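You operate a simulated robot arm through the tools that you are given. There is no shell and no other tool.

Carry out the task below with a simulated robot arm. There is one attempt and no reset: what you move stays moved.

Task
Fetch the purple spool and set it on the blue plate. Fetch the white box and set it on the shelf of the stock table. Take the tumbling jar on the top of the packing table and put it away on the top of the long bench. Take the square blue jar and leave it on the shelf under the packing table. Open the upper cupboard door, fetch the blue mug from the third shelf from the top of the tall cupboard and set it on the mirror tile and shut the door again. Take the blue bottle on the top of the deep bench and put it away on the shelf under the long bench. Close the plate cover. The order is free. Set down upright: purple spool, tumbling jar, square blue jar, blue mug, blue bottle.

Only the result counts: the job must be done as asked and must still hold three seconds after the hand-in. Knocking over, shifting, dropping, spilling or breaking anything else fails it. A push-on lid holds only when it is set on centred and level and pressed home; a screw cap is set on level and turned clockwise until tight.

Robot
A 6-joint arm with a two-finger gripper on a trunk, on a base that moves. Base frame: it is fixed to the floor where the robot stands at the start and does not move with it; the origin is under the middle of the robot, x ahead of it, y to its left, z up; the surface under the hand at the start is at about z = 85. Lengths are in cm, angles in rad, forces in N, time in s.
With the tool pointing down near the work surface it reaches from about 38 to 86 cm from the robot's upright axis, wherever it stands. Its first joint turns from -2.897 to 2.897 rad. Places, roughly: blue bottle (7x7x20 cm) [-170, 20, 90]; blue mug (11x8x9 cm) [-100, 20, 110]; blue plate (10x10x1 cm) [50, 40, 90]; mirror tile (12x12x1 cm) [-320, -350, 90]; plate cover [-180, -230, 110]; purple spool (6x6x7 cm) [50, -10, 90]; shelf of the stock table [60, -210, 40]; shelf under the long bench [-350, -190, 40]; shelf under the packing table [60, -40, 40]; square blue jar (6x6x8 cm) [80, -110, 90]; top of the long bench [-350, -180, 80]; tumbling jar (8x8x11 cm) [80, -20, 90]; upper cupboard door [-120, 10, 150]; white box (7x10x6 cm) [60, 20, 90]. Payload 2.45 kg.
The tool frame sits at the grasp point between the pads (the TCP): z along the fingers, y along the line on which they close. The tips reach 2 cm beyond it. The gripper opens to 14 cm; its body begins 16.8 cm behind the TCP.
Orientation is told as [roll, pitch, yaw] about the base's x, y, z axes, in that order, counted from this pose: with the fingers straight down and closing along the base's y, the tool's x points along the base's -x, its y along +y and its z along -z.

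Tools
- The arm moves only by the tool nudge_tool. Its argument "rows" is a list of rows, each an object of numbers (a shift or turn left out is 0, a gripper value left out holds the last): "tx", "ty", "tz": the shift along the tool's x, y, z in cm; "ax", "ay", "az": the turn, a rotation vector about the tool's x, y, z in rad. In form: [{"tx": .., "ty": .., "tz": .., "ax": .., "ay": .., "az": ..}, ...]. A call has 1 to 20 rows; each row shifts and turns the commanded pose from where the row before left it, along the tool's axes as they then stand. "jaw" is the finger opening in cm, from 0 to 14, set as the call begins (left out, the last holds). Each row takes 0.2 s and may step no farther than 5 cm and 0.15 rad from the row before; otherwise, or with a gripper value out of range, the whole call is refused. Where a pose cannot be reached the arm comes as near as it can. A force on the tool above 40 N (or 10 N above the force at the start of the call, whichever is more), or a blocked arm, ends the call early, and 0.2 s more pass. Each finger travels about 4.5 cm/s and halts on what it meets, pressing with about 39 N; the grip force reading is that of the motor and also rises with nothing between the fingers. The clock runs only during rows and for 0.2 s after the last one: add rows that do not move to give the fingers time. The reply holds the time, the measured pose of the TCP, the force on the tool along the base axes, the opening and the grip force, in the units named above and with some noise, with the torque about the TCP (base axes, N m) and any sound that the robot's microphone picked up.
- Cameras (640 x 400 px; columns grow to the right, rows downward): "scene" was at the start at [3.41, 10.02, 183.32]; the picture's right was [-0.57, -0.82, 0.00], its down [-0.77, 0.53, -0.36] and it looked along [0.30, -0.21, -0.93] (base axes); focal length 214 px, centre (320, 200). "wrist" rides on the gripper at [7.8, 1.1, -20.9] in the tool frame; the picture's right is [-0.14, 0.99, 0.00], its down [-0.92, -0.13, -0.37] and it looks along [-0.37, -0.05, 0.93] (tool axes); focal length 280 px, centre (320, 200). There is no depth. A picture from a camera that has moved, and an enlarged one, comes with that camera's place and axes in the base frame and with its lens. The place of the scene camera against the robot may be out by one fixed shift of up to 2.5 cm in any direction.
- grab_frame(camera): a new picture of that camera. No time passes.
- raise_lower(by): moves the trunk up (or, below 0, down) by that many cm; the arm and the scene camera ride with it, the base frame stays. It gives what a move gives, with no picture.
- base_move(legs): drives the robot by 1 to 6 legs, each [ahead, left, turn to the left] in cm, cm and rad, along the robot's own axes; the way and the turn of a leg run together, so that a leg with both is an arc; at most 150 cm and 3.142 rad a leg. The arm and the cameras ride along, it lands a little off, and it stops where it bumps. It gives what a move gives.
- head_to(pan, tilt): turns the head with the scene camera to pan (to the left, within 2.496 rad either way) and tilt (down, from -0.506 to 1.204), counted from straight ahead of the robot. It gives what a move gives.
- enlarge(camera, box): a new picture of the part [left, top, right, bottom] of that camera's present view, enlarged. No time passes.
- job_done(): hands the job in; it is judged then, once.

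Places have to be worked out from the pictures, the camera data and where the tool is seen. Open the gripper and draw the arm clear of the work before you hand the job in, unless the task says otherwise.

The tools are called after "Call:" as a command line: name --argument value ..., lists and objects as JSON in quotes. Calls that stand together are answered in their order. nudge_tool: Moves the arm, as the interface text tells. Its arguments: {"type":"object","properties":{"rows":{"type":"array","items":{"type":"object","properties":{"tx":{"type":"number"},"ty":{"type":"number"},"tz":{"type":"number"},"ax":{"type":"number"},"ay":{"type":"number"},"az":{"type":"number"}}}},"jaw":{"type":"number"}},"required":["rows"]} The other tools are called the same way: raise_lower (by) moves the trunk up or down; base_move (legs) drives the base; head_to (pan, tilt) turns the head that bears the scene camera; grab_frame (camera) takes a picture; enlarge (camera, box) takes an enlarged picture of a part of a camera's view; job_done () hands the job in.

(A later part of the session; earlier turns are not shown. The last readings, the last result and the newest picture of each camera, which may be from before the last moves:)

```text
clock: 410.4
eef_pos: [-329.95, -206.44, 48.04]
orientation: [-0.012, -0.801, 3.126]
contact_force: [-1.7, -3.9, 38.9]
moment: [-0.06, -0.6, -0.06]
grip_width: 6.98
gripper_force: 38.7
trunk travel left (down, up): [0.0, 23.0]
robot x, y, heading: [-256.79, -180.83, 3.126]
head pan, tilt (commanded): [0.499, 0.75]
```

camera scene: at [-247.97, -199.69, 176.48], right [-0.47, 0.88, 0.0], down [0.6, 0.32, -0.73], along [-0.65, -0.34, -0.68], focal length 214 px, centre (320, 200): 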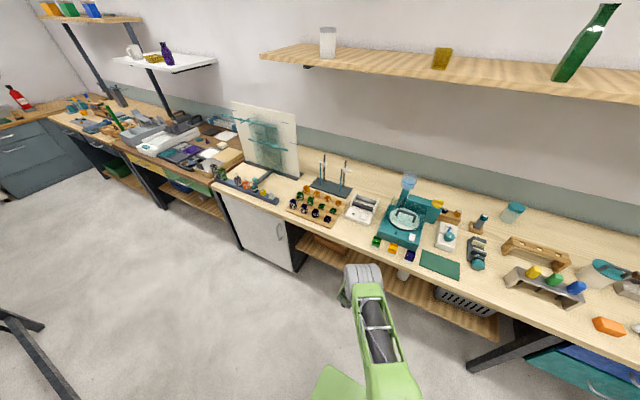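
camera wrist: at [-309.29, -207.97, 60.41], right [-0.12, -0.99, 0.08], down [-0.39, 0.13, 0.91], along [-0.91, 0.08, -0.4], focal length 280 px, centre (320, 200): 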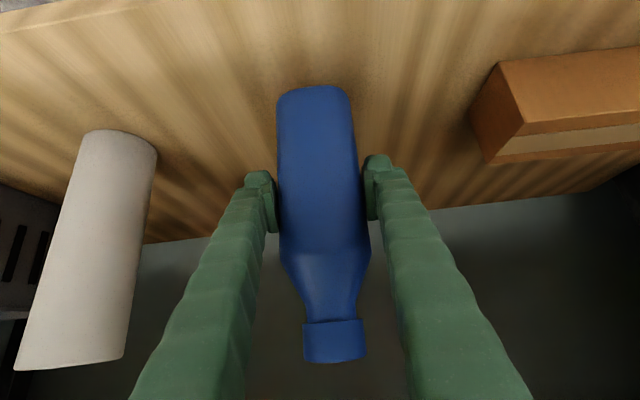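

The base was blocked, probably the forearm touching the bench edge, and lowering now met ~39 N. I look before doing anything else.

Call:
grab_frame --camera "scene"

Call:
grab_frame --camera "wrist"

Call:
head_to --pan 0.2 --tilt 0.95

Call:
grab_frame --camera "scene"

```text
taken
camera scene: at [-266.76, -199.29, 176.55], right [-0.47, 0.88, 0.0], down [0.6, 0.32, -0.73], along [-0.65, -0.34, -0.68], focal length 214 px, centre (320, 200)
```

scene: 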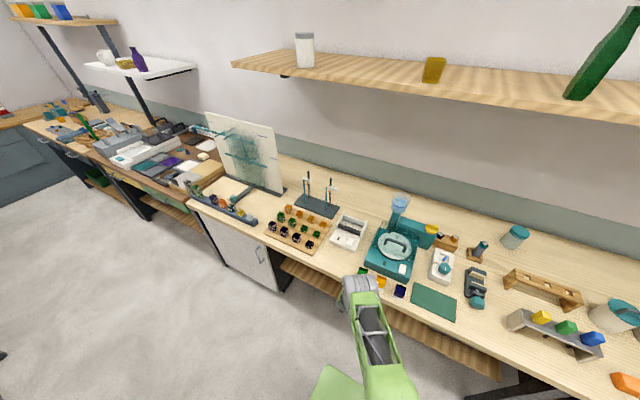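

```text
taken
camera wrist: at [-309.57, -208.26, 56.88], right [-0.12, -0.99, 0.09], down [-0.37, 0.13, 0.92], along [-0.92, 0.08, -0.38], focal length 280 px, centre (320, 200)
```

wrist: 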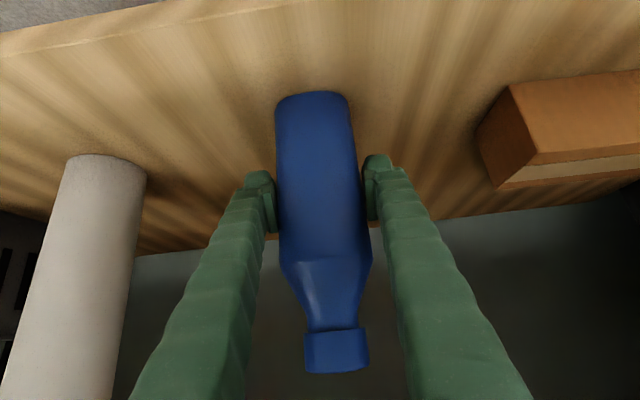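

```text
clock: 411.2
eef_pos: [-329.87, -206.5, 48.01]
orientation: [-0.012, -0.802, 3.126]
contact_force: [-8.7, -10.5, 36.2]
moment: [-0.1, -0.48, -0.16]
grip_width: 6.99
gripper_force: 39.1
trunk travel left (down, up): [0.0, 23.0]
robot x, y, heading: [-256.17, -180.61, 3.128]
head pan, tilt (commanded): [0.201, 0.949]
```

```text
taken
camera scene: at [-266.63, -196.82, 174.97], right [-0.19, 0.98, 0.0], down [0.8, 0.15, -0.58], along [-0.57, -0.11, -0.81], focal length 214 px, centre (320, 200)
```

scene: 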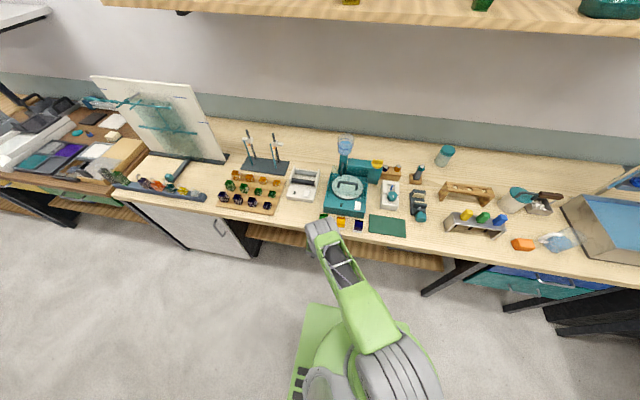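

The bottle has touched the shelf and sits ~10 cm inside its edge; the wrist is close to the bench edge. I ease the pressure before releasing.

Call:
nudge_tool --rows '[{"tx": -0.2, "tz": -0.2}, {}]'

Call:
nudge_tool --rows '[{"tx": -0.1, "tz": -0.1}, {}]'

```text
clock: 411.8
eef_pos: [-329.66, -206.2, 48.0]
orientation: [-0.017, -0.795, 3.128]
contact_force: [-8.5, -7.0, 24.6]
moment: [-0.18, 0.12, -0.07]
grip_width: 6.94
gripper_force: 39.5
trunk travel left (down, up): [0.0, 23.0]
robot x, y, heading: [-256.59, -180.75, 3.125]
head pan, tilt (commanded): [0.201, 0.949]
```

```text
clock: 412.4
eef_pos: [-329.56, -206.21, 47.91]
orientation: [-0.019, -0.791, 3.13]
contact_force: [-7.6, -5.2, 18.4]
moment: [-0.08, 0.29, -0.04]
grip_width: 7.0
gripper_force: 38.9
trunk travel left (down, up): [0.0, 23.0]
robot x, y, heading: [-256.1, -180.96, 3.123]
head pan, tilt (commanded): [0.201, 0.949]
```

Call:
nudge_tool --rows '[{"tx": -0.15, "tz": -0.15}, {}]'

Call:
nudge_tool --rows '[{}, {}, {}]' --jaw 8.5

Call:
grab_frame --camera "wrist"

```text
clock: 413.0
eef_pos: [-329.4, -205.9, 47.92]
orientation: [-0.019, -0.786, 3.13]
contact_force: [-1.0, -2.6, 6.6]
moment: [-0.12, 0.46, 0.07]
grip_width: 6.96
gripper_force: 38.7
trunk travel left (down, up): [0.0, 23.0]
robot x, y, heading: [-256.22, -180.46, 3.128]
head pan, tilt (commanded): [0.201, 0.949]
```

```text
clock: 413.8
eef_pos: [-329.55, -206.12, 47.94]
orientation: [-0.02, -0.79, 3.129]
contact_force: [0.8, 0.0, 0.0]
moment: [-0.02, 0.0, 0.01]
grip_width: 8.5
gripper_force: 0.2
trunk travel left (down, up): [0.0, 23.0]
robot x, y, heading: [-256.44, -180.83, 3.129]
head pan, tilt (commanded): [0.201, 0.949]
```

```text
taken
camera wrist: at [-309.27, -207.93, 57.12], right [-0.12, -0.99, 0.08], down [-0.38, 0.13, 0.91], along [-0.92, 0.08, -0.4], focal length 280 px, centre (320, 200)
```

wrist: 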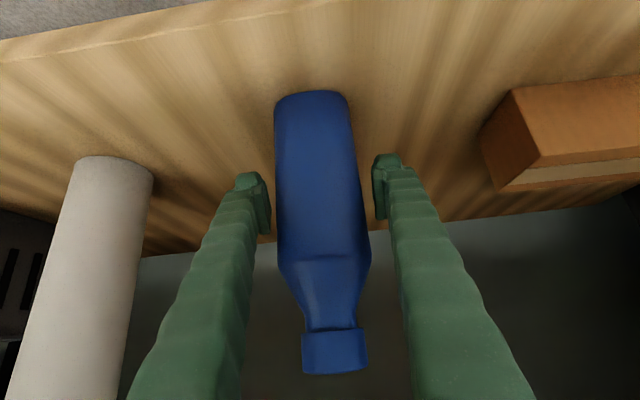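

The bottle stands upright on the shelf. I open wider and back the base straight out.

Call:
nudge_tool --rows '[{}, {}]' --jaw 11

Call:
base_move --legs '[[-22, 0, 0]]'

Call:
grab_frame --camera "wrist"

Call:
grab_frame --camera "scene"

```text
clock: 414.4
eef_pos: [-329.61, -206.15, 48.13]
orientation: [-0.017, -0.789, 3.129]
contact_force: [0.1, -0.1, 1.0]
moment: [-0.03, -0.06, 0.01]
grip_width: 10.99
gripper_force: 0.0
trunk travel left (down, up): [0.0, 23.0]
robot x, y, heading: [-256.01, -180.66, 3.127]
head pan, tilt (commanded): [0.201, 0.949]
```

```text
clock: 416.1
eef_pos: [-308.03, -206.5, 48.07]
orientation: [-0.018, -0.792, 3.13]
contact_force: [0.0, -1.3, 0.0]
moment: [0.03, 0.01, -0.01]
grip_width: 11.01
gripper_force: 0.1
trunk travel left (down, up): [0.0, 23.0]
robot x, y, heading: [-234.88, -180.68, 3.129]
head pan, tilt (commanded): [0.201, 0.949]
```

```text
taken
camera wrist: at [-287.75, -208.28, 57.14], right [-0.12, -0.99, 0.09], down [-0.38, 0.13, 0.92], along [-0.92, 0.08, -0.39], focal length 280 px, centre (320, 200)
```

wrist: 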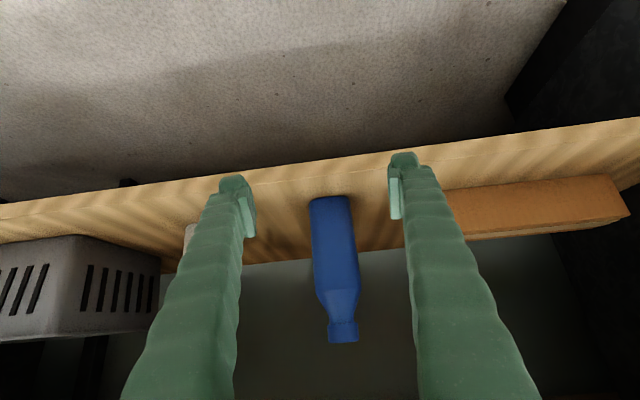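

```text
taken
camera scene: at [-245.39, -197.17, 174.94], right [-0.19, 0.98, 0.0], down [0.8, 0.15, -0.58], along [-0.57, -0.11, -0.81], focal length 214 px, centre (320, 200)
```

scene: 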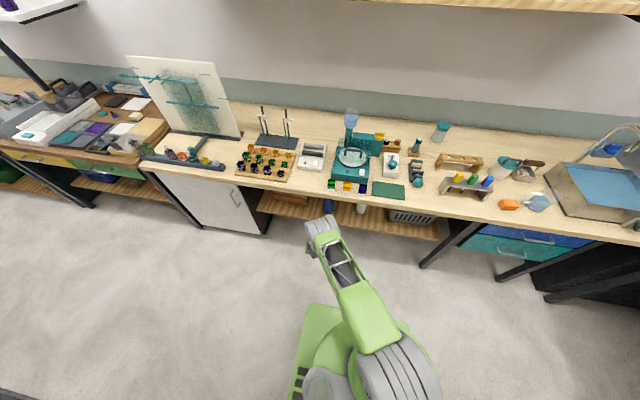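

The bottle stands on the shelf. While here, I look at the mirror tile toward the left end.

Call:
head_to --pan 0.75 --tilt 0.6

Call:
grab_frame --camera "scene"

Call:
enlarge --camera "scene" --box '[180, 130, 460, 330]'

```text
clock: 417.0
eef_pos: [-308.08, -206.47, 48.04]
orientation: [-0.018, -0.79, 3.13]
contact_force: [0.0, -0.9, 0.4]
moment: [0.0, 0.0, 0.01]
grip_width: 10.97
gripper_force: 0.0
trunk travel left (down, up): [0.0, 23.0]
robot x, y, heading: [-234.67, -181.21, 3.126]
head pan, tilt (commanded): [0.75, 0.6]
```

```text
taken
camera scene: at [-244.79, -201.75, 177.77], right [-0.67, 0.74, 0.0], down [0.42, 0.38, -0.82], along [-0.61, -0.55, -0.57], focal length 214 px, centre (320, 200)
```

scene: 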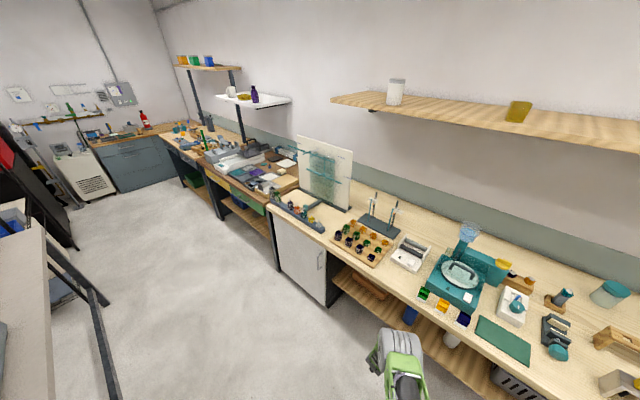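

```text
2.00 times, centred on (320, 230) of scene
camera zoom: at [-244.79, -201.75, 177.77], right [-0.67, 0.74, 0.0], down [0.42, 0.38, -0.82], along [-0.61, -0.55, -0.57], focal length 429 px, centre (320, 140)
```

zoom: 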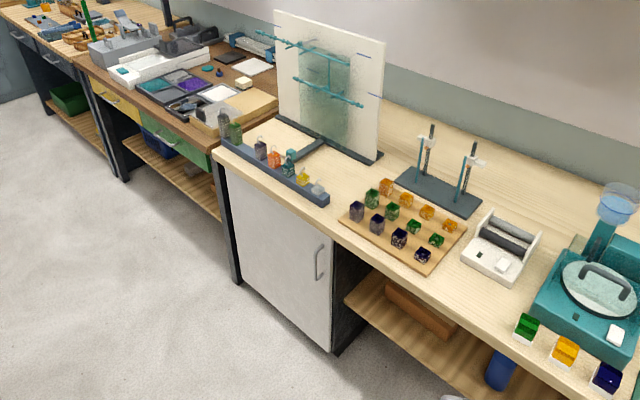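

Call:
enlarge --camera "scene" --box '[200, 130, 320, 215]'

```text
4.71 times, centred on (260, 172) of scene
camera zoom: at [-244.79, -201.75, 177.77], right [-0.67, 0.74, 0.0], down [0.42, 0.38, -0.82], along [-0.61, -0.55, -0.57], focal length 1009 px, centre (602, 329)
```

zoom: 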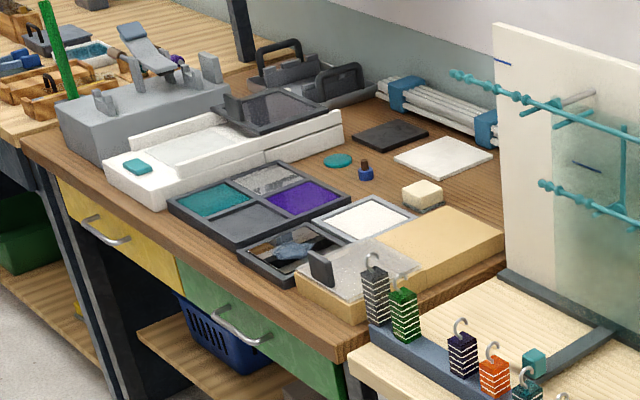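

The dark reflecting square at about [-324,-348] looks like the mirror tile. Now the mug: I raise the trunk and arm in the aisle first.

Call:
raise_lower --by 10

Call:
nudge_tool --rows '[{"tx": -2.8, "tz": -2.8}, {"tx": -2.8, "tz": -2.8}, {"tx": -2.8, "tz": -2.8}, {"tx": -2.8, "tz": -2.8}, {"tx": -2.8, "tz": -2.8}, {"tx": -2.8, "tz": -2.8}, {"tx": -2.8, "tz": -2.8}, {"tx": -2.8, "tz": -2.8}, {"tx": -2.8, "tz": -2.8}, {"tx": -2.8, "tz": -2.8}, {"tx": -2.8, "tz": -2.8}, {"tx": -2.8, "tz": -2.8}, {"tx": -2.8, "tz": -2.8}, {"tx": -2.8, "tz": -2.8}, {"tx": -2.8, "tz": -2.8}, {}]'

Call:
nudge_tool --rows '[{"tx": 2.5, "tz": -2.5}, {"tx": 2.5, "tz": -2.5}, {}]'

```text
clock: 418.4
eef_pos: [-308.04, -206.51, 57.92]
orientation: [-0.018, -0.787, 3.129]
contact_force: [-0.4, -0.6, 0.1]
moment: [0.0, 0.02, 0.02]
grip_width: 10.99
gripper_force: 0.0
trunk travel left (down, up): [-10.0, 13.0]
robot x, y, heading: [-234.9, -181.02, 3.129]
head pan, tilt (commanded): [0.75, 0.6]
```

```text
clock: 421.8
eef_pos: [-307.75, -207.48, 117.67]
orientation: [-0.019, -0.788, 3.13]
contact_force: [-0.1, -0.6, 0.4]
moment: [-0.01, 0.02, 0.0]
grip_width: 10.99
gripper_force: 0.1
trunk travel left (down, up): [-10.0, 13.0]
robot x, y, heading: [-235.21, -180.78, 3.128]
head pan, tilt (commanded): [0.75, 0.6]
```

```text
clock: 422.6
eef_pos: [-300.79, -207.39, 117.37]
orientation: [-0.017, -0.791, 3.13]
contact_force: [0.1, 0.9, -0.1]
moment: [-0.01, 0.0, 0.02]
grip_width: 11.02
gripper_force: 0.1
trunk travel left (down, up): [-10.0, 13.0]
robot x, y, heading: [-234.88, -181.03, 3.126]
head pan, tilt (commanded): [0.75, 0.6]
```

I take a closer look at the mirror tile now, while the hand is empty: forward 10, then left along the aisle.

Call:
base_move --legs '[[9, 0, 0.01], [0, 125, 0]]'

Call:
grab_frame --camera "wrist"

Call:
head_to --pan 0.2 --tilt 0.75

Call:
grab_frame --camera "scene"

```text
clock: 434.4
eef_pos: [-307.96, -333.78, 117.34]
orientation: [-0.017, -0.79, -3.126]
contact_force: [-0.8, 0.6, 0.5]
moment: [0.04, 0.04, -0.02]
grip_width: 11.0
gripper_force: 0.0
trunk travel left (down, up): [-10.0, 13.0]
robot x, y, heading: [-243.15, -305.52, -3.128]
head pan, tilt (commanded): [0.75, 0.6]
```

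```text
taken
camera wrist: at [-287.64, -334.99, 126.47], right [-0.09, -0.99, 0.08], down [-0.39, 0.11, 0.92], along [-0.92, 0.05, -0.39], focal length 280 px, centre (320, 200)
```

wrist: 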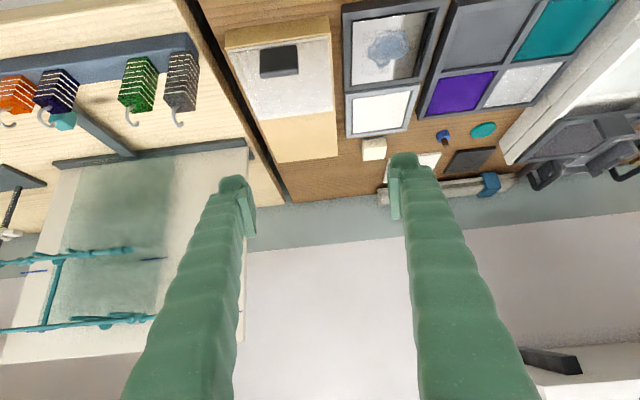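

```text
clock: 435.4
eef_pos: [-307.93, -333.75, 117.32]
orientation: [-0.018, -0.79, -3.124]
contact_force: [-0.7, 0.0, 0.1]
moment: [-0.01, 0.0, 0.02]
grip_width: 10.99
gripper_force: 0.1
trunk travel left (down, up): [-10.0, 13.0]
robot x, y, heading: [-243.42, -305.61, -3.125]
head pan, tilt (commanded): [0.201, 0.75]
```

```text
taken
camera scene: at [-253.94, -322.1, 186.49], right [-0.22, 0.98, 0.0], down [0.67, 0.15, -0.73], along [-0.71, -0.16, -0.68], focal length 214 px, centre (320, 200)
```

scene: 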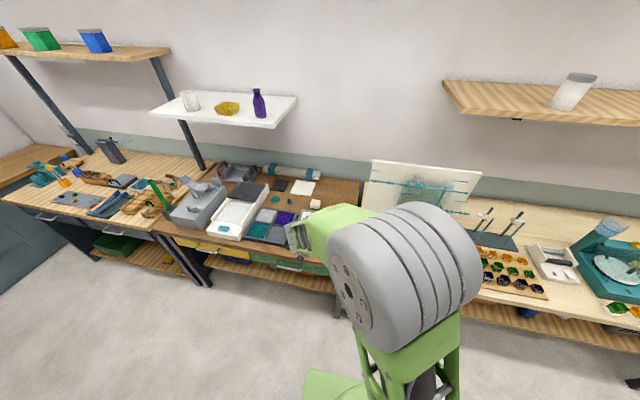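

Call:
enlarge --camera "wrist" --box '[220, 0, 640, 200]'

Call:
enlarge --camera "scene" --box '[150, 150, 380, 300]'

```text
1.52 times, centred on (430, 100) of wrist
camera zoom: at [-287.64, -334.99, 126.47], right [-0.09, -0.99, 0.08], down [-0.39, 0.11, 0.92], along [-0.92, 0.05, -0.39], focal length 427 px, centre (152, 352)
```

zoom: 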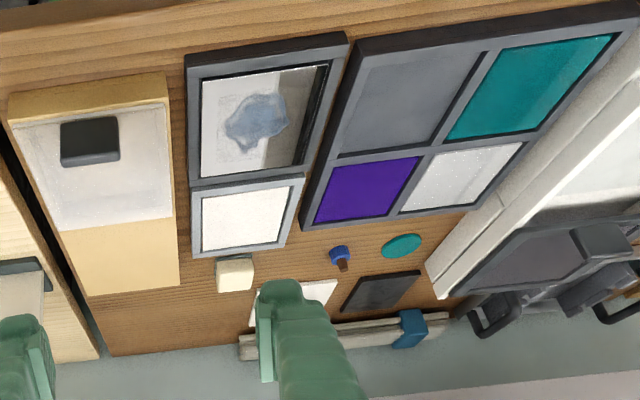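

```text
2.67 times, centred on (265, 225) of scene
camera zoom: at [-253.94, -322.1, 186.49], right [-0.22, 0.98, 0.0], down [0.67, 0.15, -0.73], along [-0.71, -0.16, -0.68], focal length 572 px, centre (467, 133)
```

zoom: 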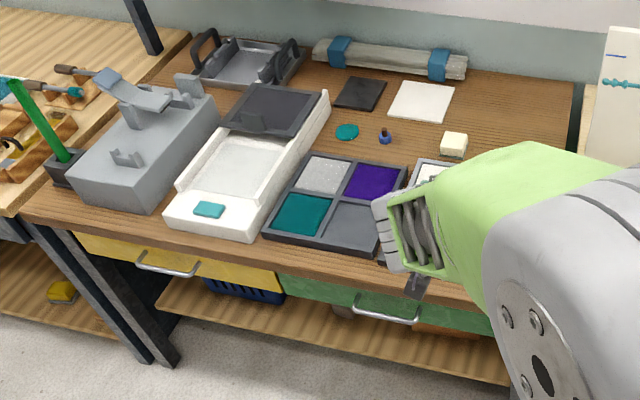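

The mirror tile is the framed reflecting square, its face centred near [-322,-346.6]. Now I drive back up the aisle and round to the front of the tall cupboard.

Call:
base_move --legs '[[0, -150, 0], [0, -57, 0], [0, 0, -1.571], [0, -95, 0]]'

Call:
head_to --pan 0.0 --tilt 0.5

Call:
grab_frame --camera "scene"

Call:
grab_frame --camera "wrist"

```text
clock: 465.7
eef_pos: [-181.6, -32.95, 117.35]
orientation: [-0.018, -0.789, 1.598]
contact_force: [-0.8, -0.2, -0.6]
moment: [-0.04, 0.02, 0.02]
grip_width: 10.98
gripper_force: 0.1
trunk travel left (down, up): [-10.0, 13.0]
robot x, y, heading: [-152.81, -97.93, 1.592]
head pan, tilt (commanded): [0.201, 0.75]
```

```text
clock: 466.5
eef_pos: [-181.53, -32.84, 117.25]
orientation: [-0.018, -0.791, 1.597]
contact_force: [-0.1, -0.4, 0.1]
moment: [-0.01, 0.01, 0.01]
grip_width: 11.01
gripper_force: 0.2
trunk travel left (down, up): [-10.0, 13.0]
robot x, y, heading: [-153.15, -97.4, 1.6]
head pan, tilt (commanded): [0.0, 0.499]
```

```text
taken
camera scene: at [-169.14, -88.78, 188.68], right [1.0, 0.03, 0.0], down [0.01, -0.48, -0.88], along [-0.02, 0.88, -0.48], focal length 214 px, centre (320, 200)
```

scene: 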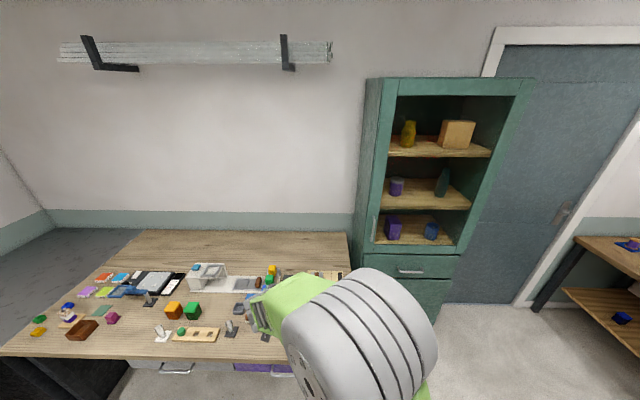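

```text
taken
camera wrist: at [-182.48, -53.34, 126.47], right [-0.99, 0.08, 0.09], down [0.11, 0.39, 0.92], along [0.04, 0.92, -0.39], focal length 280 px, centre (320, 200)
```

wrist: 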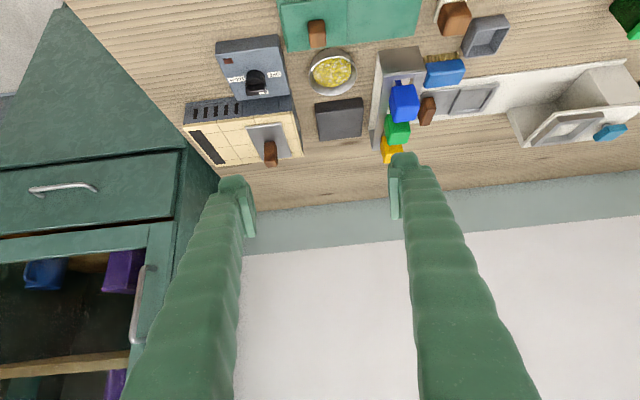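

I enlarge the cupboard in both views to understand the door.

Call:
enlarge --camera "scene" --box '[340, 60, 560, 310]'

Call:
enlarge --camera "wrist" --box '[0, 140, 240, 400]'

```text
1.60 times, centred on (450, 185) of scene
camera zoom: at [-169.14, -88.78, 188.68], right [1.0, 0.03, 0.0], down [0.01, -0.48, -0.88], along [-0.02, 0.88, -0.48], focal length 343 px, centre (112, 224)
```

zoom: 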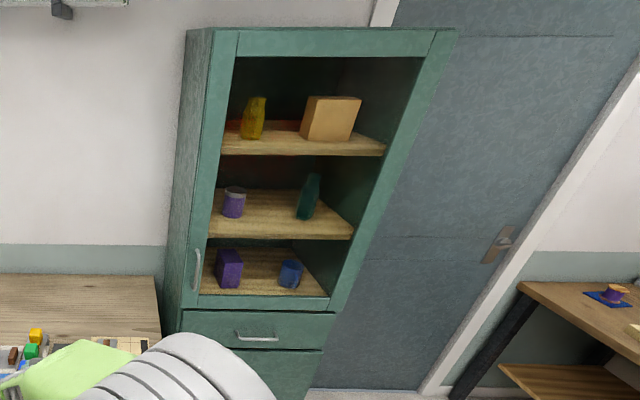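

```text
1.54 times, centred on (120, 270) of wrist
camera zoom: at [-182.48, -53.34, 126.47], right [-0.99, 0.08, 0.09], down [0.11, 0.39, 0.92], along [0.04, 0.92, -0.39], focal length 431 px, centre (628, 92)
```

zoom: 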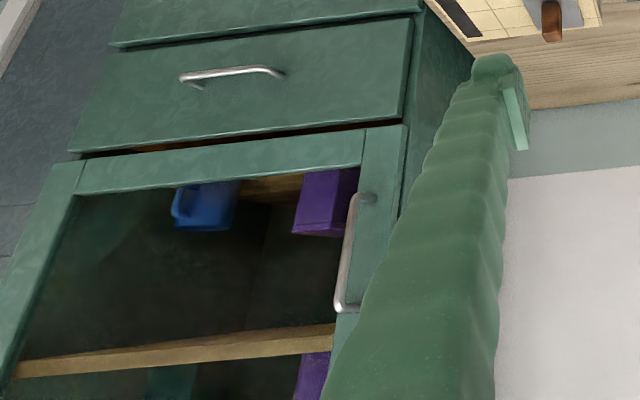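

The door is a glazed frame: bottom-left corner ≈[-146.3,5.4,103.4], right edge x≈-95 (hinge), bar handle at x≈-144.5, y≈-0.6, z 115–127. I zoom on the mug and handle for detail.

Call:
enlarge --camera "scene" --box '[370, 200, 470, 280]'

Call:
enlarge --camera "wrist" --box '[0, 220, 170, 360]'

```text
5.00 times, centred on (420, 240) of scene
camera zoom: at [-169.14, -88.78, 188.68], right [1.0, 0.03, 0.0], down [0.01, -0.48, -0.88], along [-0.02, 0.88, -0.48], focal length 1072 px, centre (-180, 0)
```

zoom: 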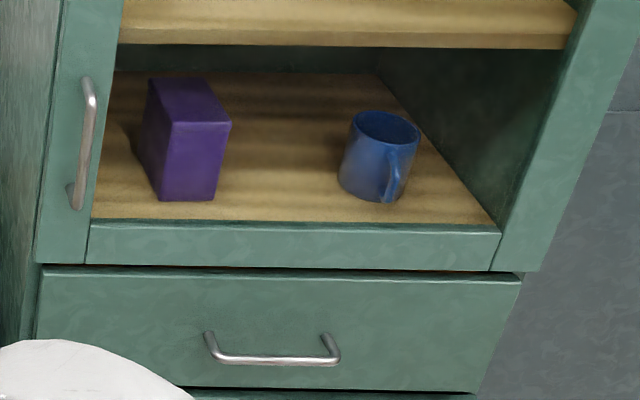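

```text
2.86 times, centred on (85, 290) of wrist
camera zoom: at [-182.48, -53.34, 126.47], right [-0.99, 0.08, 0.09], down [0.11, 0.39, 0.92], along [0.04, 0.92, -0.39], focal length 801 px, centre (991, -57)
```

zoom: 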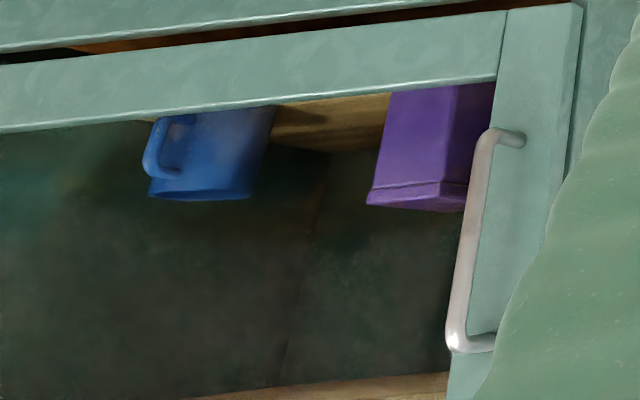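

The mug's handle points toward the front, which suits a frontal grip. First the door: I shift the hand and base so the fingers face the bar handle, and look from close up.

Call:
nudge_tool --rows '[{"ty": -3.75, "ax": -0.018}, {"ty": -3.75}, {"ty": -3.75, "tx": -1.3, "tz": -1.3}, {"ty": -3.75, "tx": -1.3, "tz": -1.3}, {}]' --jaw 6

Call:
base_move --legs '[[0, 0, -0.03], [0, -22, 0], [12, 0, 0]]'

Call:
grab_frame --camera "wrist"

```text
clock: 467.7
eef_pos: [-166.46, -32.46, 121.04]
orientation: [0.001, -0.789, 1.598]
contact_force: [0.5, -0.3, 0.0]
moment: [0.0, 0.0, 0.0]
grip_width: 6.01
gripper_force: 0.1
trunk travel left (down, up): [-10.0, 13.0]
robot x, y, heading: [-152.98, -97.64, 1.595]
head pan, tilt (commanded): [0.0, 0.499]
```

```text
clock: 471.4
eef_pos: [-143.01, -19.79, 120.98]
orientation: [0.0, -0.791, 1.569]
contact_force: [-0.4, 0.4, 0.8]
moment: [-0.04, 0.01, 0.01]
grip_width: 5.98
gripper_force: 0.2
trunk travel left (down, up): [-10.0, 13.0]
robot x, y, heading: [-131.05, -85.62, 1.567]
head pan, tilt (commanded): [0.0, 0.499]
```

```text
taken
camera wrist: at [-144.09, -40.32, 130.12], right [-0.99, 0.1, 0.1], down [0.13, 0.39, 0.91], along [0.05, 0.92, -0.4], focal length 280 px, centre (320, 200)
```

wrist: 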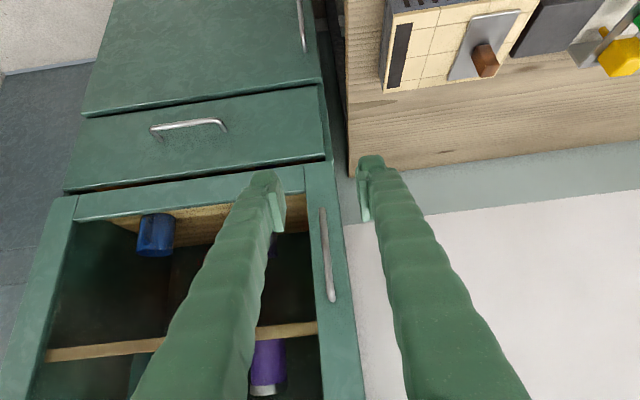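

The bar handle is nearly centred (x≈-142.3). I shift 0.7 cm and drive forward 10 cm, then take another look to pin its depth.

Call:
nudge_tool --rows '[{"ty": -0.7}, {}]'

Call:
base_move --legs '[[10, 0, 0]]'

Call:
grab_frame --camera "wrist"

Call:
grab_frame --camera "scene"

```text
clock: 472.0
eef_pos: [-142.22, -19.96, 121.02]
orientation: [0.0, -0.788, 1.571]
contact_force: [-0.3, 0.1, -0.4]
moment: [-0.01, 0.01, -0.06]
grip_width: 6.0
gripper_force: 0.1
trunk travel left (down, up): [-10.0, 13.0]
robot x, y, heading: [-131.02, -85.58, 1.565]
head pan, tilt (commanded): [0.0, 0.499]
```

```text
clock: 473.2
eef_pos: [-142.21, -9.96, 120.95]
orientation: [0.0, -0.788, 1.567]
contact_force: [-0.4, 0.2, -1.0]
moment: [-0.03, 0.0, -0.02]
grip_width: 6.01
gripper_force: 0.0
trunk travel left (down, up): [-10.0, 13.0]
robot x, y, heading: [-130.94, -75.72, 1.576]
head pan, tilt (commanded): [0.0, 0.499]
```

```text
taken
camera wrist: at [-143.36, -30.3, 130.08], right [-0.99, 0.1, 0.1], down [0.13, 0.39, 0.91], along [0.05, 0.92, -0.4], focal length 280 px, centre (320, 200)
```

wrist: 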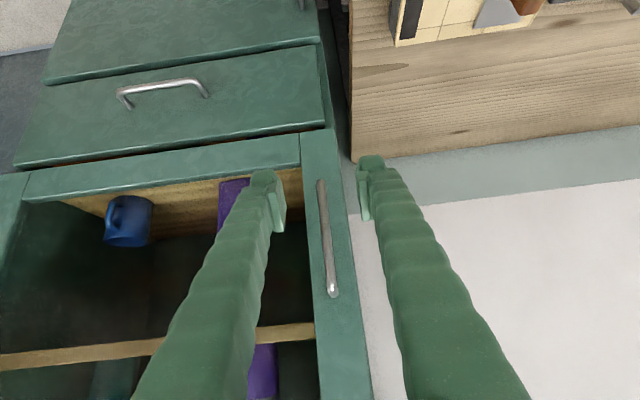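

```text
taken
camera scene: at [-147.09, -66.16, 188.67], right [1.0, 0.0, 0.0], down [0.0, -0.48, -0.88], along [0.0, 0.88, -0.48], focal length 214 px, centre (320, 200)
```

scene: 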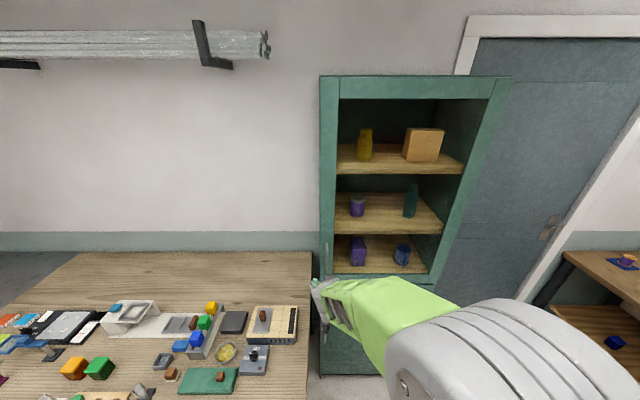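

The bar is about 10–11 cm ahead, at x≈-141.8. I advance 7 cm with the arm and check once more.

Call:
nudge_tool --rows '[{"ty": -0.4, "tx": -1.25, "tz": 1.25}, {"tx": -1.25, "tz": 1.25}, {"tx": -1.25, "tz": 1.25}, {"tx": -1.2, "tz": 1.2}, {}]'

Call:
grab_frame --camera "wrist"

Call:
enlarge --camera "scene" --box '[290, 220, 400, 320]'

```text
clock: 474.4
eef_pos: [-141.86, -2.94, 121.17]
orientation: [0.0, -0.79, 1.57]
contact_force: [-0.7, 0.6, 0.2]
moment: [0.01, -0.03, 0.01]
grip_width: 6.02
gripper_force: 0.1
trunk travel left (down, up): [-10.0, 13.0]
robot x, y, heading: [-130.82, -75.49, 1.57]
head pan, tilt (commanded): [0.0, 0.499]
```

```text
taken
camera wrist: at [-142.98, -23.37, 130.21], right [-0.99, 0.1, 0.1], down [0.13, 0.39, 0.91], along [0.05, 0.92, -0.4], focal length 280 px, centre (320, 200)
```

wrist: 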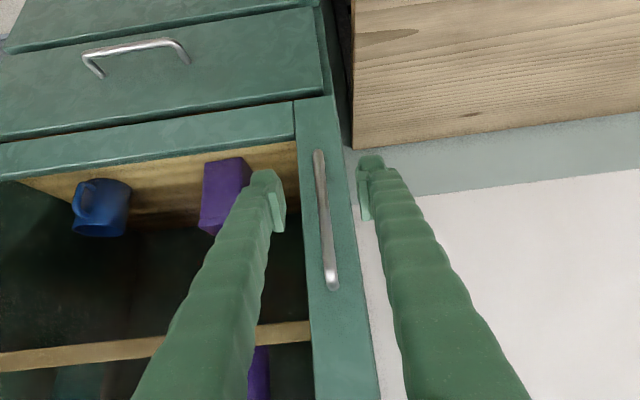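

```text
4.00 times, centred on (345, 270) of scene
camera zoom: at [-147.09, -66.39, 188.69], right [1.0, 0.0, 0.0], down [0.0, -0.48, -0.88], along [0.0, 0.88, -0.48], focal length 858 px, centre (220, -80)
```

zoom: 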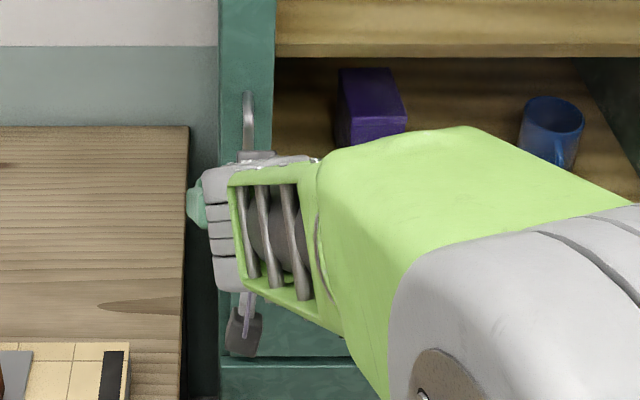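

The bar sits at about y≈2. I advance 4.2 cm so that it lies between the pads, then close.

Call:
nudge_tool --rows '[{"tx": -1, "tz": 1}, {"tx": -1, "tz": 1}, {"tx": -1, "tz": 1}, {}]'

Call:
grab_frame --camera "wrist"

Call:
nudge_tool --rows '[{}, {}, {}, {}, {}]' --jaw 0

Call:
grab_frame --camera "wrist"

```text
clock: 475.4
eef_pos: [-141.88, 1.3, 121.28]
orientation: [-0.002, -0.788, 1.57]
contact_force: [-0.2, -0.5, 0.2]
moment: [-0.02, 0.02, 0.01]
grip_width: 6.02
gripper_force: 0.1
trunk travel left (down, up): [-10.0, 13.0]
robot x, y, heading: [-130.74, -75.6, 1.566]
head pan, tilt (commanded): [0.0, 0.499]
```

```text
taken
camera wrist: at [-142.95, -19.17, 130.25], right [-0.99, 0.1, 0.1], down [0.13, 0.39, 0.91], along [0.05, 0.92, -0.4], focal length 280 px, centre (320, 200)
```

wrist: 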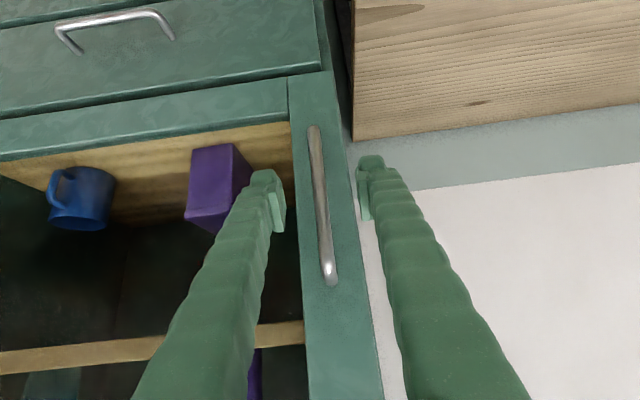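

```text
clock: 476.6
eef_pos: [-141.76, 1.29, 121.1]
orientation: [0.0, -0.789, 1.568]
contact_force: [1.8, 0.3, -0.3]
moment: [0.01, 0.02, -0.04]
grip_width: 1.08
gripper_force: 37.2
trunk travel left (down, up): [-10.0, 13.0]
robot x, y, heading: [-130.75, -75.4, 1.572]
head pan, tilt (commanded): [0.0, 0.499]
```

```text
taken
camera wrist: at [-142.9, -19.17, 130.24], right [-0.99, 0.1, 0.1], down [0.13, 0.39, 0.91], along [0.05, 0.92, -0.4], focal length 280 px, centre (320, 200)
```

wrist: 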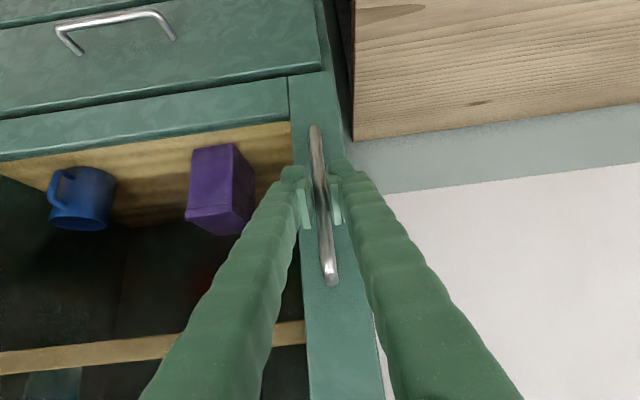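

The bar is gripped (1.1 cm). I start opening by rotating the whole base about the hinge (≈[-93,5.5]) in a small arc, and check the forces.

Call:
base_move --legs '[[-3.8, -8.1, 0.1]]'

Call:
grab_frame --camera "wrist"

```text
clock: 477.9
eef_pos: [-141.07, -3.48, 121.11]
orientation: [-0.001, -0.788, 1.668]
contact_force: [14.3, 2.0, -0.5]
moment: [0.04, 0.06, -0.19]
grip_width: 1.06
gripper_force: 37.7
trunk travel left (down, up): [-10.0, 13.0]
robot x, y, heading: [-122.44, -78.88, 1.673]
head pan, tilt (commanded): [0.0, 0.499]
```

```text
taken
camera wrist: at [-140.15, -23.99, 130.24], right [-1.0, 0.0, 0.1], down [0.09, 0.4, 0.91], along [-0.04, 0.92, -0.4], focal length 280 px, centre (320, 200)
```

wrist: 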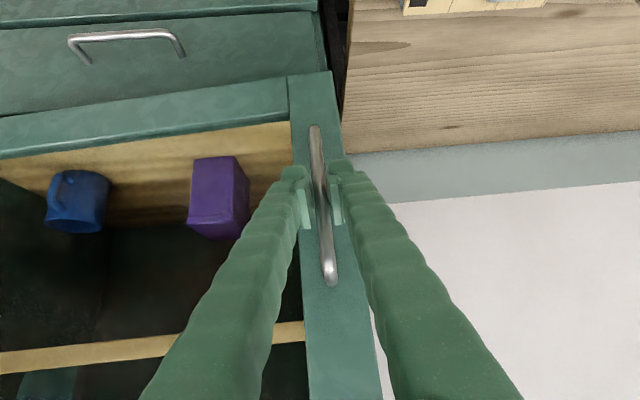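

The door moves with the hand; a 14 N side force suggests the hinge lies slightly farther back (y≈7). I relieve it with a tiny shift and continue with two more arcs about the refined hinge.

Call:
nudge_tool --rows '[{"ty": -0.15}]'

Call:
base_move --legs '[[-4.54, -9.9, 0.12]]'

```text
clock: 478.4
eef_pos: [-141.1, -3.55, 121.12]
orientation: [-0.003, -0.788, 1.67]
contact_force: [0.6, -0.5, 0.0]
moment: [-0.02, 0.03, 0.02]
grip_width: 1.08
gripper_force: 37.1
trunk travel left (down, up): [-10.0, 13.0]
robot x, y, heading: [-122.75, -79.23, 1.67]
head pan, tilt (commanded): [0.0, 0.499]
```

```text
clock: 479.9
eef_pos: [-139.61, -9.24, 121.03]
orientation: [-0.002, -0.791, 1.79]
contact_force: [-9.6, -3.0, -0.4]
moment: [0.05, 0.04, 0.17]
grip_width: 1.05
gripper_force: 38.5
trunk travel left (down, up): [-10.0, 13.0]
robot x, y, heading: [-112.09, -82.13, 1.787]
head pan, tilt (commanded): [0.0, 0.499]
```

Works, with only ~10 N. I continue with more arcs, relieving small forces in between.

Call:
nudge_tool --rows '[{"ty": 0.08}]'

Call:
base_move --legs '[[-4.5, -9.88, 0.12], [-4.5, -9.88, 0.12]]'

Call:
nudge_tool --rows '[{}]'

Call:
grab_frame --camera "wrist"

```text
clock: 480.3
eef_pos: [-139.57, -9.29, 121.19]
orientation: [-0.002, -0.789, 1.79]
contact_force: [-1.2, -0.9, 0.4]
moment: [-0.04, -0.03, -0.02]
grip_width: 1.07
gripper_force: 37.5
trunk travel left (down, up): [-10.0, 13.0]
robot x, y, heading: [-112.45, -81.94, 1.792]
head pan, tilt (commanded): [0.0, 0.499]
```

```text
clock: 482.9
eef_pos: [-135.04, -19.93, 121.18]
orientation: [-0.001, -0.791, 2.03]
contact_force: [-29.8, -14.4, 0.6]
moment: [0.05, 0.03, 0.53]
grip_width: 1.09
gripper_force: 37.9
trunk travel left (down, up): [-10.0, 13.0]
robot x, y, heading: [-90.93, -84.11, 2.025]
head pan, tilt (commanded): [0.0, 0.499]
```

```text
clock: 483.3
eef_pos: [-135.08, -19.89, 121.08]
orientation: [0.006, -0.79, 2.031]
contact_force: [-11.4, -5.7, -1.5]
moment: [0.03, -0.1, 0.13]
grip_width: 1.05
gripper_force: 37.5
trunk travel left (down, up): [-10.0, 13.0]
robot x, y, heading: [-90.87, -83.9, 2.024]
head pan, tilt (commanded): [0.0, 0.499]
```

```text
taken
camera wrist: at [-126.87, -38.72, 130.22], right [-0.93, -0.36, 0.1], down [-0.06, 0.4, 0.91], along [-0.37, 0.84, -0.39], focal length 280 px, centre (320, 200)
```

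wrist: 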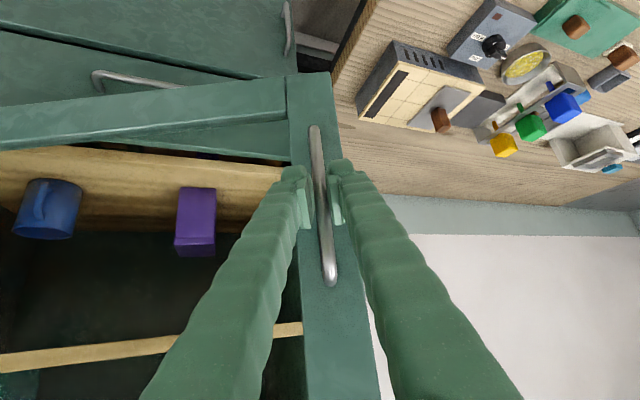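

The door is at about 26°. Small outward force; I relieve it and keep going in pairs of arcs.

Call:
nudge_tool --rows '[{"ty": 0.13}]'

Call:
base_move --legs '[[-4.53, -9.8, 0.12], [-4.53, -9.8, 0.12]]'

Call:
nudge_tool --rows '[{}]'

```text
clock: 483.7
eef_pos: [-135.03, -19.87, 121.11]
orientation: [0.004, -0.789, 2.03]
contact_force: [-10.7, -5.7, -2.3]
moment: [-0.02, -0.02, 0.22]
grip_width: 1.05
gripper_force: 37.5
trunk travel left (down, up): [-10.0, 13.0]
robot x, y, heading: [-91.22, -84.4, 2.025]
head pan, tilt (commanded): [0.0, 0.499]
```

```text
clock: 486.4
eef_pos: [-128.23, -29.65, 121.09]
orientation: [0.016, -0.791, 2.269]
contact_force: [-0.2, -0.1, 0.6]
moment: [-0.01, -0.01, 0.04]
grip_width: 1.05
gripper_force: 37.5
trunk travel left (down, up): [-10.0, 13.0]
robot x, y, heading: [-69.71, -81.39, 2.263]
head pan, tilt (commanded): [0.0, 0.499]
stopped in leg 2: the force on the tool passed its limit at 40 N (the readings are from after the stop); the commanded pose is now the measured one
```

```text
clock: 486.8
eef_pos: [-128.15, -29.61, 121.15]
orientation: [0.016, -0.791, 2.27]
contact_force: [-0.5, -1.3, -0.4]
moment: [-0.03, 0.01, 0.01]
grip_width: 1.06
gripper_force: 38.0
trunk travel left (down, up): [-10.0, 13.0]
robot x, y, heading: [-69.91, -80.94, 2.263]
head pan, tilt (commanded): [0.0, 0.499]
```

From the hand's track the true hinge fits at about [-86,7.3] with radius 56, so the door is at ~35°. I continue with arcs about that point.

Call:
base_move --legs '[[-5.28, -9.38, 0.12], [-5.28, -9.38, 0.12]]'

Call:
nudge_tool --rows '[{}]'

```text
clock: 489.4
eef_pos: [-118.23, -38.3, 121.24]
orientation: [0.017, -0.793, 2.507]
contact_force: [13.0, 16.2, -0.7]
moment: [0.0, 0.05, -0.32]
grip_width: 1.08
gripper_force: 37.5
trunk travel left (down, up): [-10.0, 13.0]
robot x, y, heading: [-49.04, -74.98, 2.498]
head pan, tilt (commanded): [0.0, 0.499]
```

```text
clock: 489.8
eef_pos: [-118.27, -38.4, 121.17]
orientation: [0.013, -0.792, 2.507]
contact_force: [4.0, 6.0, 1.8]
moment: [-0.02, 0.05, -0.09]
grip_width: 1.04
gripper_force: 37.4
trunk travel left (down, up): [-10.0, 13.0]
robot x, y, heading: [-49.79, -75.42, 2.499]
head pan, tilt (commanded): [0.0, 0.499]
```

Call:
base_move --legs '[[-5.3, -9.43, 0.12], [-5.3, -9.43, 0.12]]'

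Call:
nudge_tool --rows '[{}]'

Call:
base_move --legs '[[-5.3, -9.43, 0.12]]'

Call:
nudge_tool --rows '[{}]'

Call:
grab_frame --camera "wrist"

```text
clock: 492.3
eef_pos: [-106.45, -44.56, 121.1]
orientation: [0.01, -0.788, 2.748]
contact_force: [13.6, 32.0, 2.3]
moment: [-0.02, 0.09, -0.5]
grip_width: 1.05
gripper_force: 37.7
trunk travel left (down, up): [-10.0, 13.0]
robot x, y, heading: [-31.11, -64.14, 2.743]
head pan, tilt (commanded): [0.0, 0.499]
```

```text
clock: 492.7
eef_pos: [-106.33, -44.56, 121.12]
orientation: [0.005, -0.792, 2.747]
contact_force: [5.7, 12.8, 3.9]
moment: [-0.05, 0.12, -0.15]
grip_width: 1.06
gripper_force: 37.7
trunk travel left (down, up): [-10.0, 13.0]
robot x, y, heading: [-31.13, -64.32, 2.746]
head pan, tilt (commanded): [0.0, 0.499]
```

```text
clock: 494.2
eef_pos: [-99.81, -46.6, 121.14]
orientation: [0.005, -0.789, 2.866]
contact_force: [5.1, 19.0, 5.5]
moment: [0.0, 0.18, -0.28]
grip_width: 1.06
gripper_force: 37.6
trunk travel left (down, up): [-10.0, 13.0]
robot x, y, heading: [-22.95, -56.95, 2.862]
head pan, tilt (commanded): [0.0, 0.499]
```

```text
clock: 494.6
eef_pos: [-99.96, -46.66, 121.17]
orientation: [0.005, -0.79, 2.866]
contact_force: [2.2, 7.2, 3.4]
moment: [0.01, 0.1, -0.14]
grip_width: 1.04
gripper_force: 38.0
trunk travel left (down, up): [-10.0, 13.0]
robot x, y, heading: [-22.97, -56.51, 2.862]
head pan, tilt (commanded): [0.0, 0.499]
```

```text
taken
camera wrist: at [-80.65, -53.14, 130.23], right [-0.36, -0.93, 0.1], down [-0.34, 0.23, 0.91], along [-0.87, 0.29, -0.4], focal length 280 px, centre (320, 200)
```

wrist: 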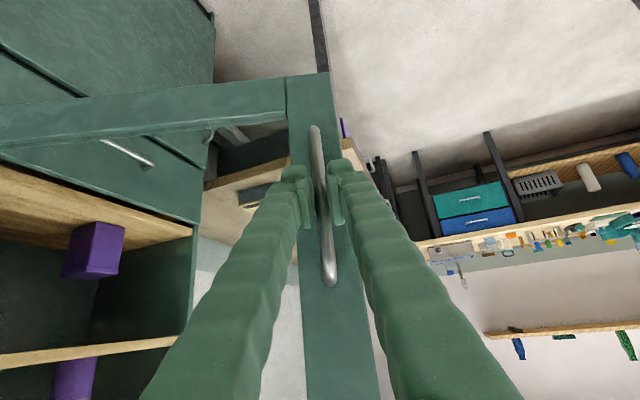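

The door is at ~70°. I continue two more arcs.

Call:
base_move --legs '[[-5.3, -9.43, 0.12], [-5.3, -9.43, 0.12]]'

Call:
nudge_tool --rows '[{}]'

Call:
base_move --legs '[[-5.3, -9.43, 0.12]]'

Call:
nudge_tool --rows '[{}]'

```text
clock: 497.2
eef_pos: [-86.59, -48.05, 121.08]
orientation: [0.002, -0.789, 3.103]
contact_force: [0.6, 35.0, 4.9]
moment: [-0.04, 0.1, -0.58]
grip_width: 1.04
gripper_force: 37.7
trunk travel left (down, up): [-10.0, 13.0]
robot x, y, heading: [-9.31, -40.13, 3.099]
head pan, tilt (commanded): [0.0, 0.499]
```

```text
clock: 497.6
eef_pos: [-86.73, -48.11, 121.06]
orientation: [-0.002, -0.788, 3.103]
contact_force: [-0.5, 13.9, 4.1]
moment: [-0.11, 0.1, -0.17]
grip_width: 1.01
gripper_force: 37.4
trunk travel left (down, up): [-10.0, 13.0]
robot x, y, heading: [-9.36, -40.1, 3.104]
head pan, tilt (commanded): [0.0, 0.499]
```

```text
clock: 499.1
eef_pos: [-80.11, -47.61, 121.12]
orientation: [-0.001, -0.791, -3.062]
contact_force: [-1.0, 16.7, 6.8]
moment: [-0.02, 0.11, -0.28]
grip_width: 1.03
gripper_force: 37.8
trunk travel left (down, up): [-10.0, 13.0]
robot x, y, heading: [-3.86, -30.81, -3.066]
head pan, tilt (commanded): [0.0, 0.499]
```

```text
clock: 499.5
eef_pos: [-80.07, -47.47, 121.2]
orientation: [-0.003, -0.79, -3.063]
contact_force: [-0.8, 6.5, 3.0]
moment: [-0.05, 0.12, -0.1]
grip_width: 1.01
gripper_force: 37.4
trunk travel left (down, up): [-10.0, 13.0]
robot x, y, heading: [-4.28, -30.77, -3.064]
head pan, tilt (commanded): [0.0, 0.499]
```

The door is at 90°. One more base arc, then I pull the handle a further ~9 cm with the arm to reach about 105°.

Call:
base_move --legs '[[-5.3, -9.43, 0.12]]'

Call:
nudge_tool --rows '[{}]'

Call:
nudge_tool --rows '[{"tx": 0.7, "tz": -0.7, "ty": -0.1}, {"tx": 0.7, "tz": -0.7, "ty": -0.1}, {"tx": 0.7, "tz": -0.7, "ty": -0.15}, {"tx": 0.7, "tz": -0.7, "ty": -0.15}, {"tx": 0.7, "tz": -0.7, "ty": -0.2}, {"tx": 0.7, "tz": -0.7, "ty": -0.2}, {}]'

```text
clock: 501.0
eef_pos: [-73.7, -46.4, 121.09]
orientation: [-0.002, -0.788, -2.944]
contact_force: [-4.1, 18.3, 5.0]
moment: [-0.09, 0.13, -0.29]
grip_width: 1.03
gripper_force: 37.6
trunk travel left (down, up): [-10.0, 13.0]
robot x, y, heading: [-0.56, -20.64, -2.945]
head pan, tilt (commanded): [0.0, 0.499]
```

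```text
clock: 501.4
eef_pos: [-73.71, -46.41, 121.03]
orientation: [-0.004, -0.789, -2.944]
contact_force: [-2.6, 8.2, 1.5]
moment: [-0.11, 0.11, -0.11]
grip_width: 1.02
gripper_force: 37.6
trunk travel left (down, up): [-10.0, 13.0]
robot x, y, heading: [-0.69, -20.6, -2.947]
head pan, tilt (commanded): [0.0, 0.499]
```

```text
clock: 503.0
eef_pos: [-67.94, -44.8, 121.03]
orientation: [-0.004, -0.789, -2.941]
contact_force: [3.7, -10.6, 8.0]
moment: [-0.05, 0.13, 0.22]
grip_width: 0.98
gripper_force: 37.1
trunk travel left (down, up): [-10.0, 13.0]
robot x, y, heading: [-0.58, -20.65, -2.944]
head pan, tilt (commanded): [0.0, 0.499]
```

The door is at ~103°. I open the fingers and withdraw from the handle.

Call:
nudge_tool --rows '[{}, {}, {}]' --jaw 6

Call:
nudge_tool --rows '[{"tx": 1.5, "tz": -1.5}, {"tx": 1.5, "tz": -1.5}, {"tx": 1.5, "tz": -1.5}, {"tx": 1.5, "tz": -1.5}, {}]'

Call:
grab_frame --camera "wrist"

Call:
grab_frame --camera "scene"

```text
clock: 503.8
eef_pos: [-68.06, -44.46, 120.97]
orientation: [-0.004, -0.79, -2.943]
contact_force: [0.7, -0.7, 0.1]
moment: [-0.03, 0.02, -0.04]
grip_width: 6.01
gripper_force: 0.1
trunk travel left (down, up): [-10.0, 13.0]
robot x, y, heading: [-0.34, -20.56, -2.945]
head pan, tilt (commanded): [0.0, 0.499]
```

```text
clock: 505.0
eef_pos: [-59.72, -42.84, 121.05]
orientation: [-0.003, -0.789, -2.944]
contact_force: [-0.5, -0.3, 0.0]
moment: [-0.01, -0.01, 0.01]
grip_width: 5.99
gripper_force: 0.1
trunk travel left (down, up): [-10.0, 13.0]
robot x, y, heading: [-0.35, -20.34, -2.946]
head pan, tilt (commanded): [0.0, 0.499]
```

```text
taken
camera wrist: at [-39.55, -40.05, 130.19], right [0.1, -0.99, 0.09], down [-0.41, 0.05, 0.91], along [-0.91, -0.13, -0.4], focal length 280 px, centre (320, 200)
```

wrist: 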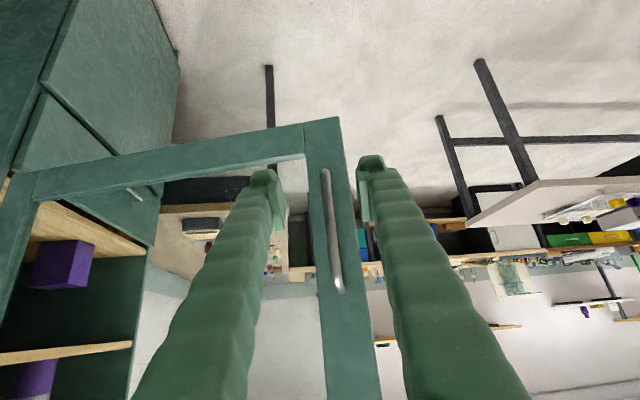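

```text
taken
camera scene: at [-9.73, -37.16, 188.68], right [-0.2, 0.98, 0.0], down [0.47, 0.09, -0.88], along [-0.86, -0.17, -0.48], focal length 214 px, centre (320, 200)
```

scene: 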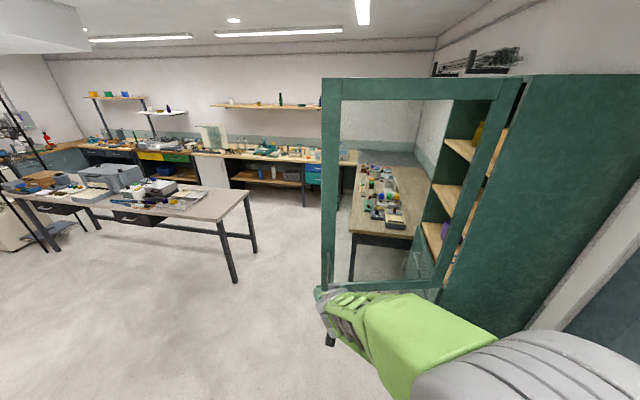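

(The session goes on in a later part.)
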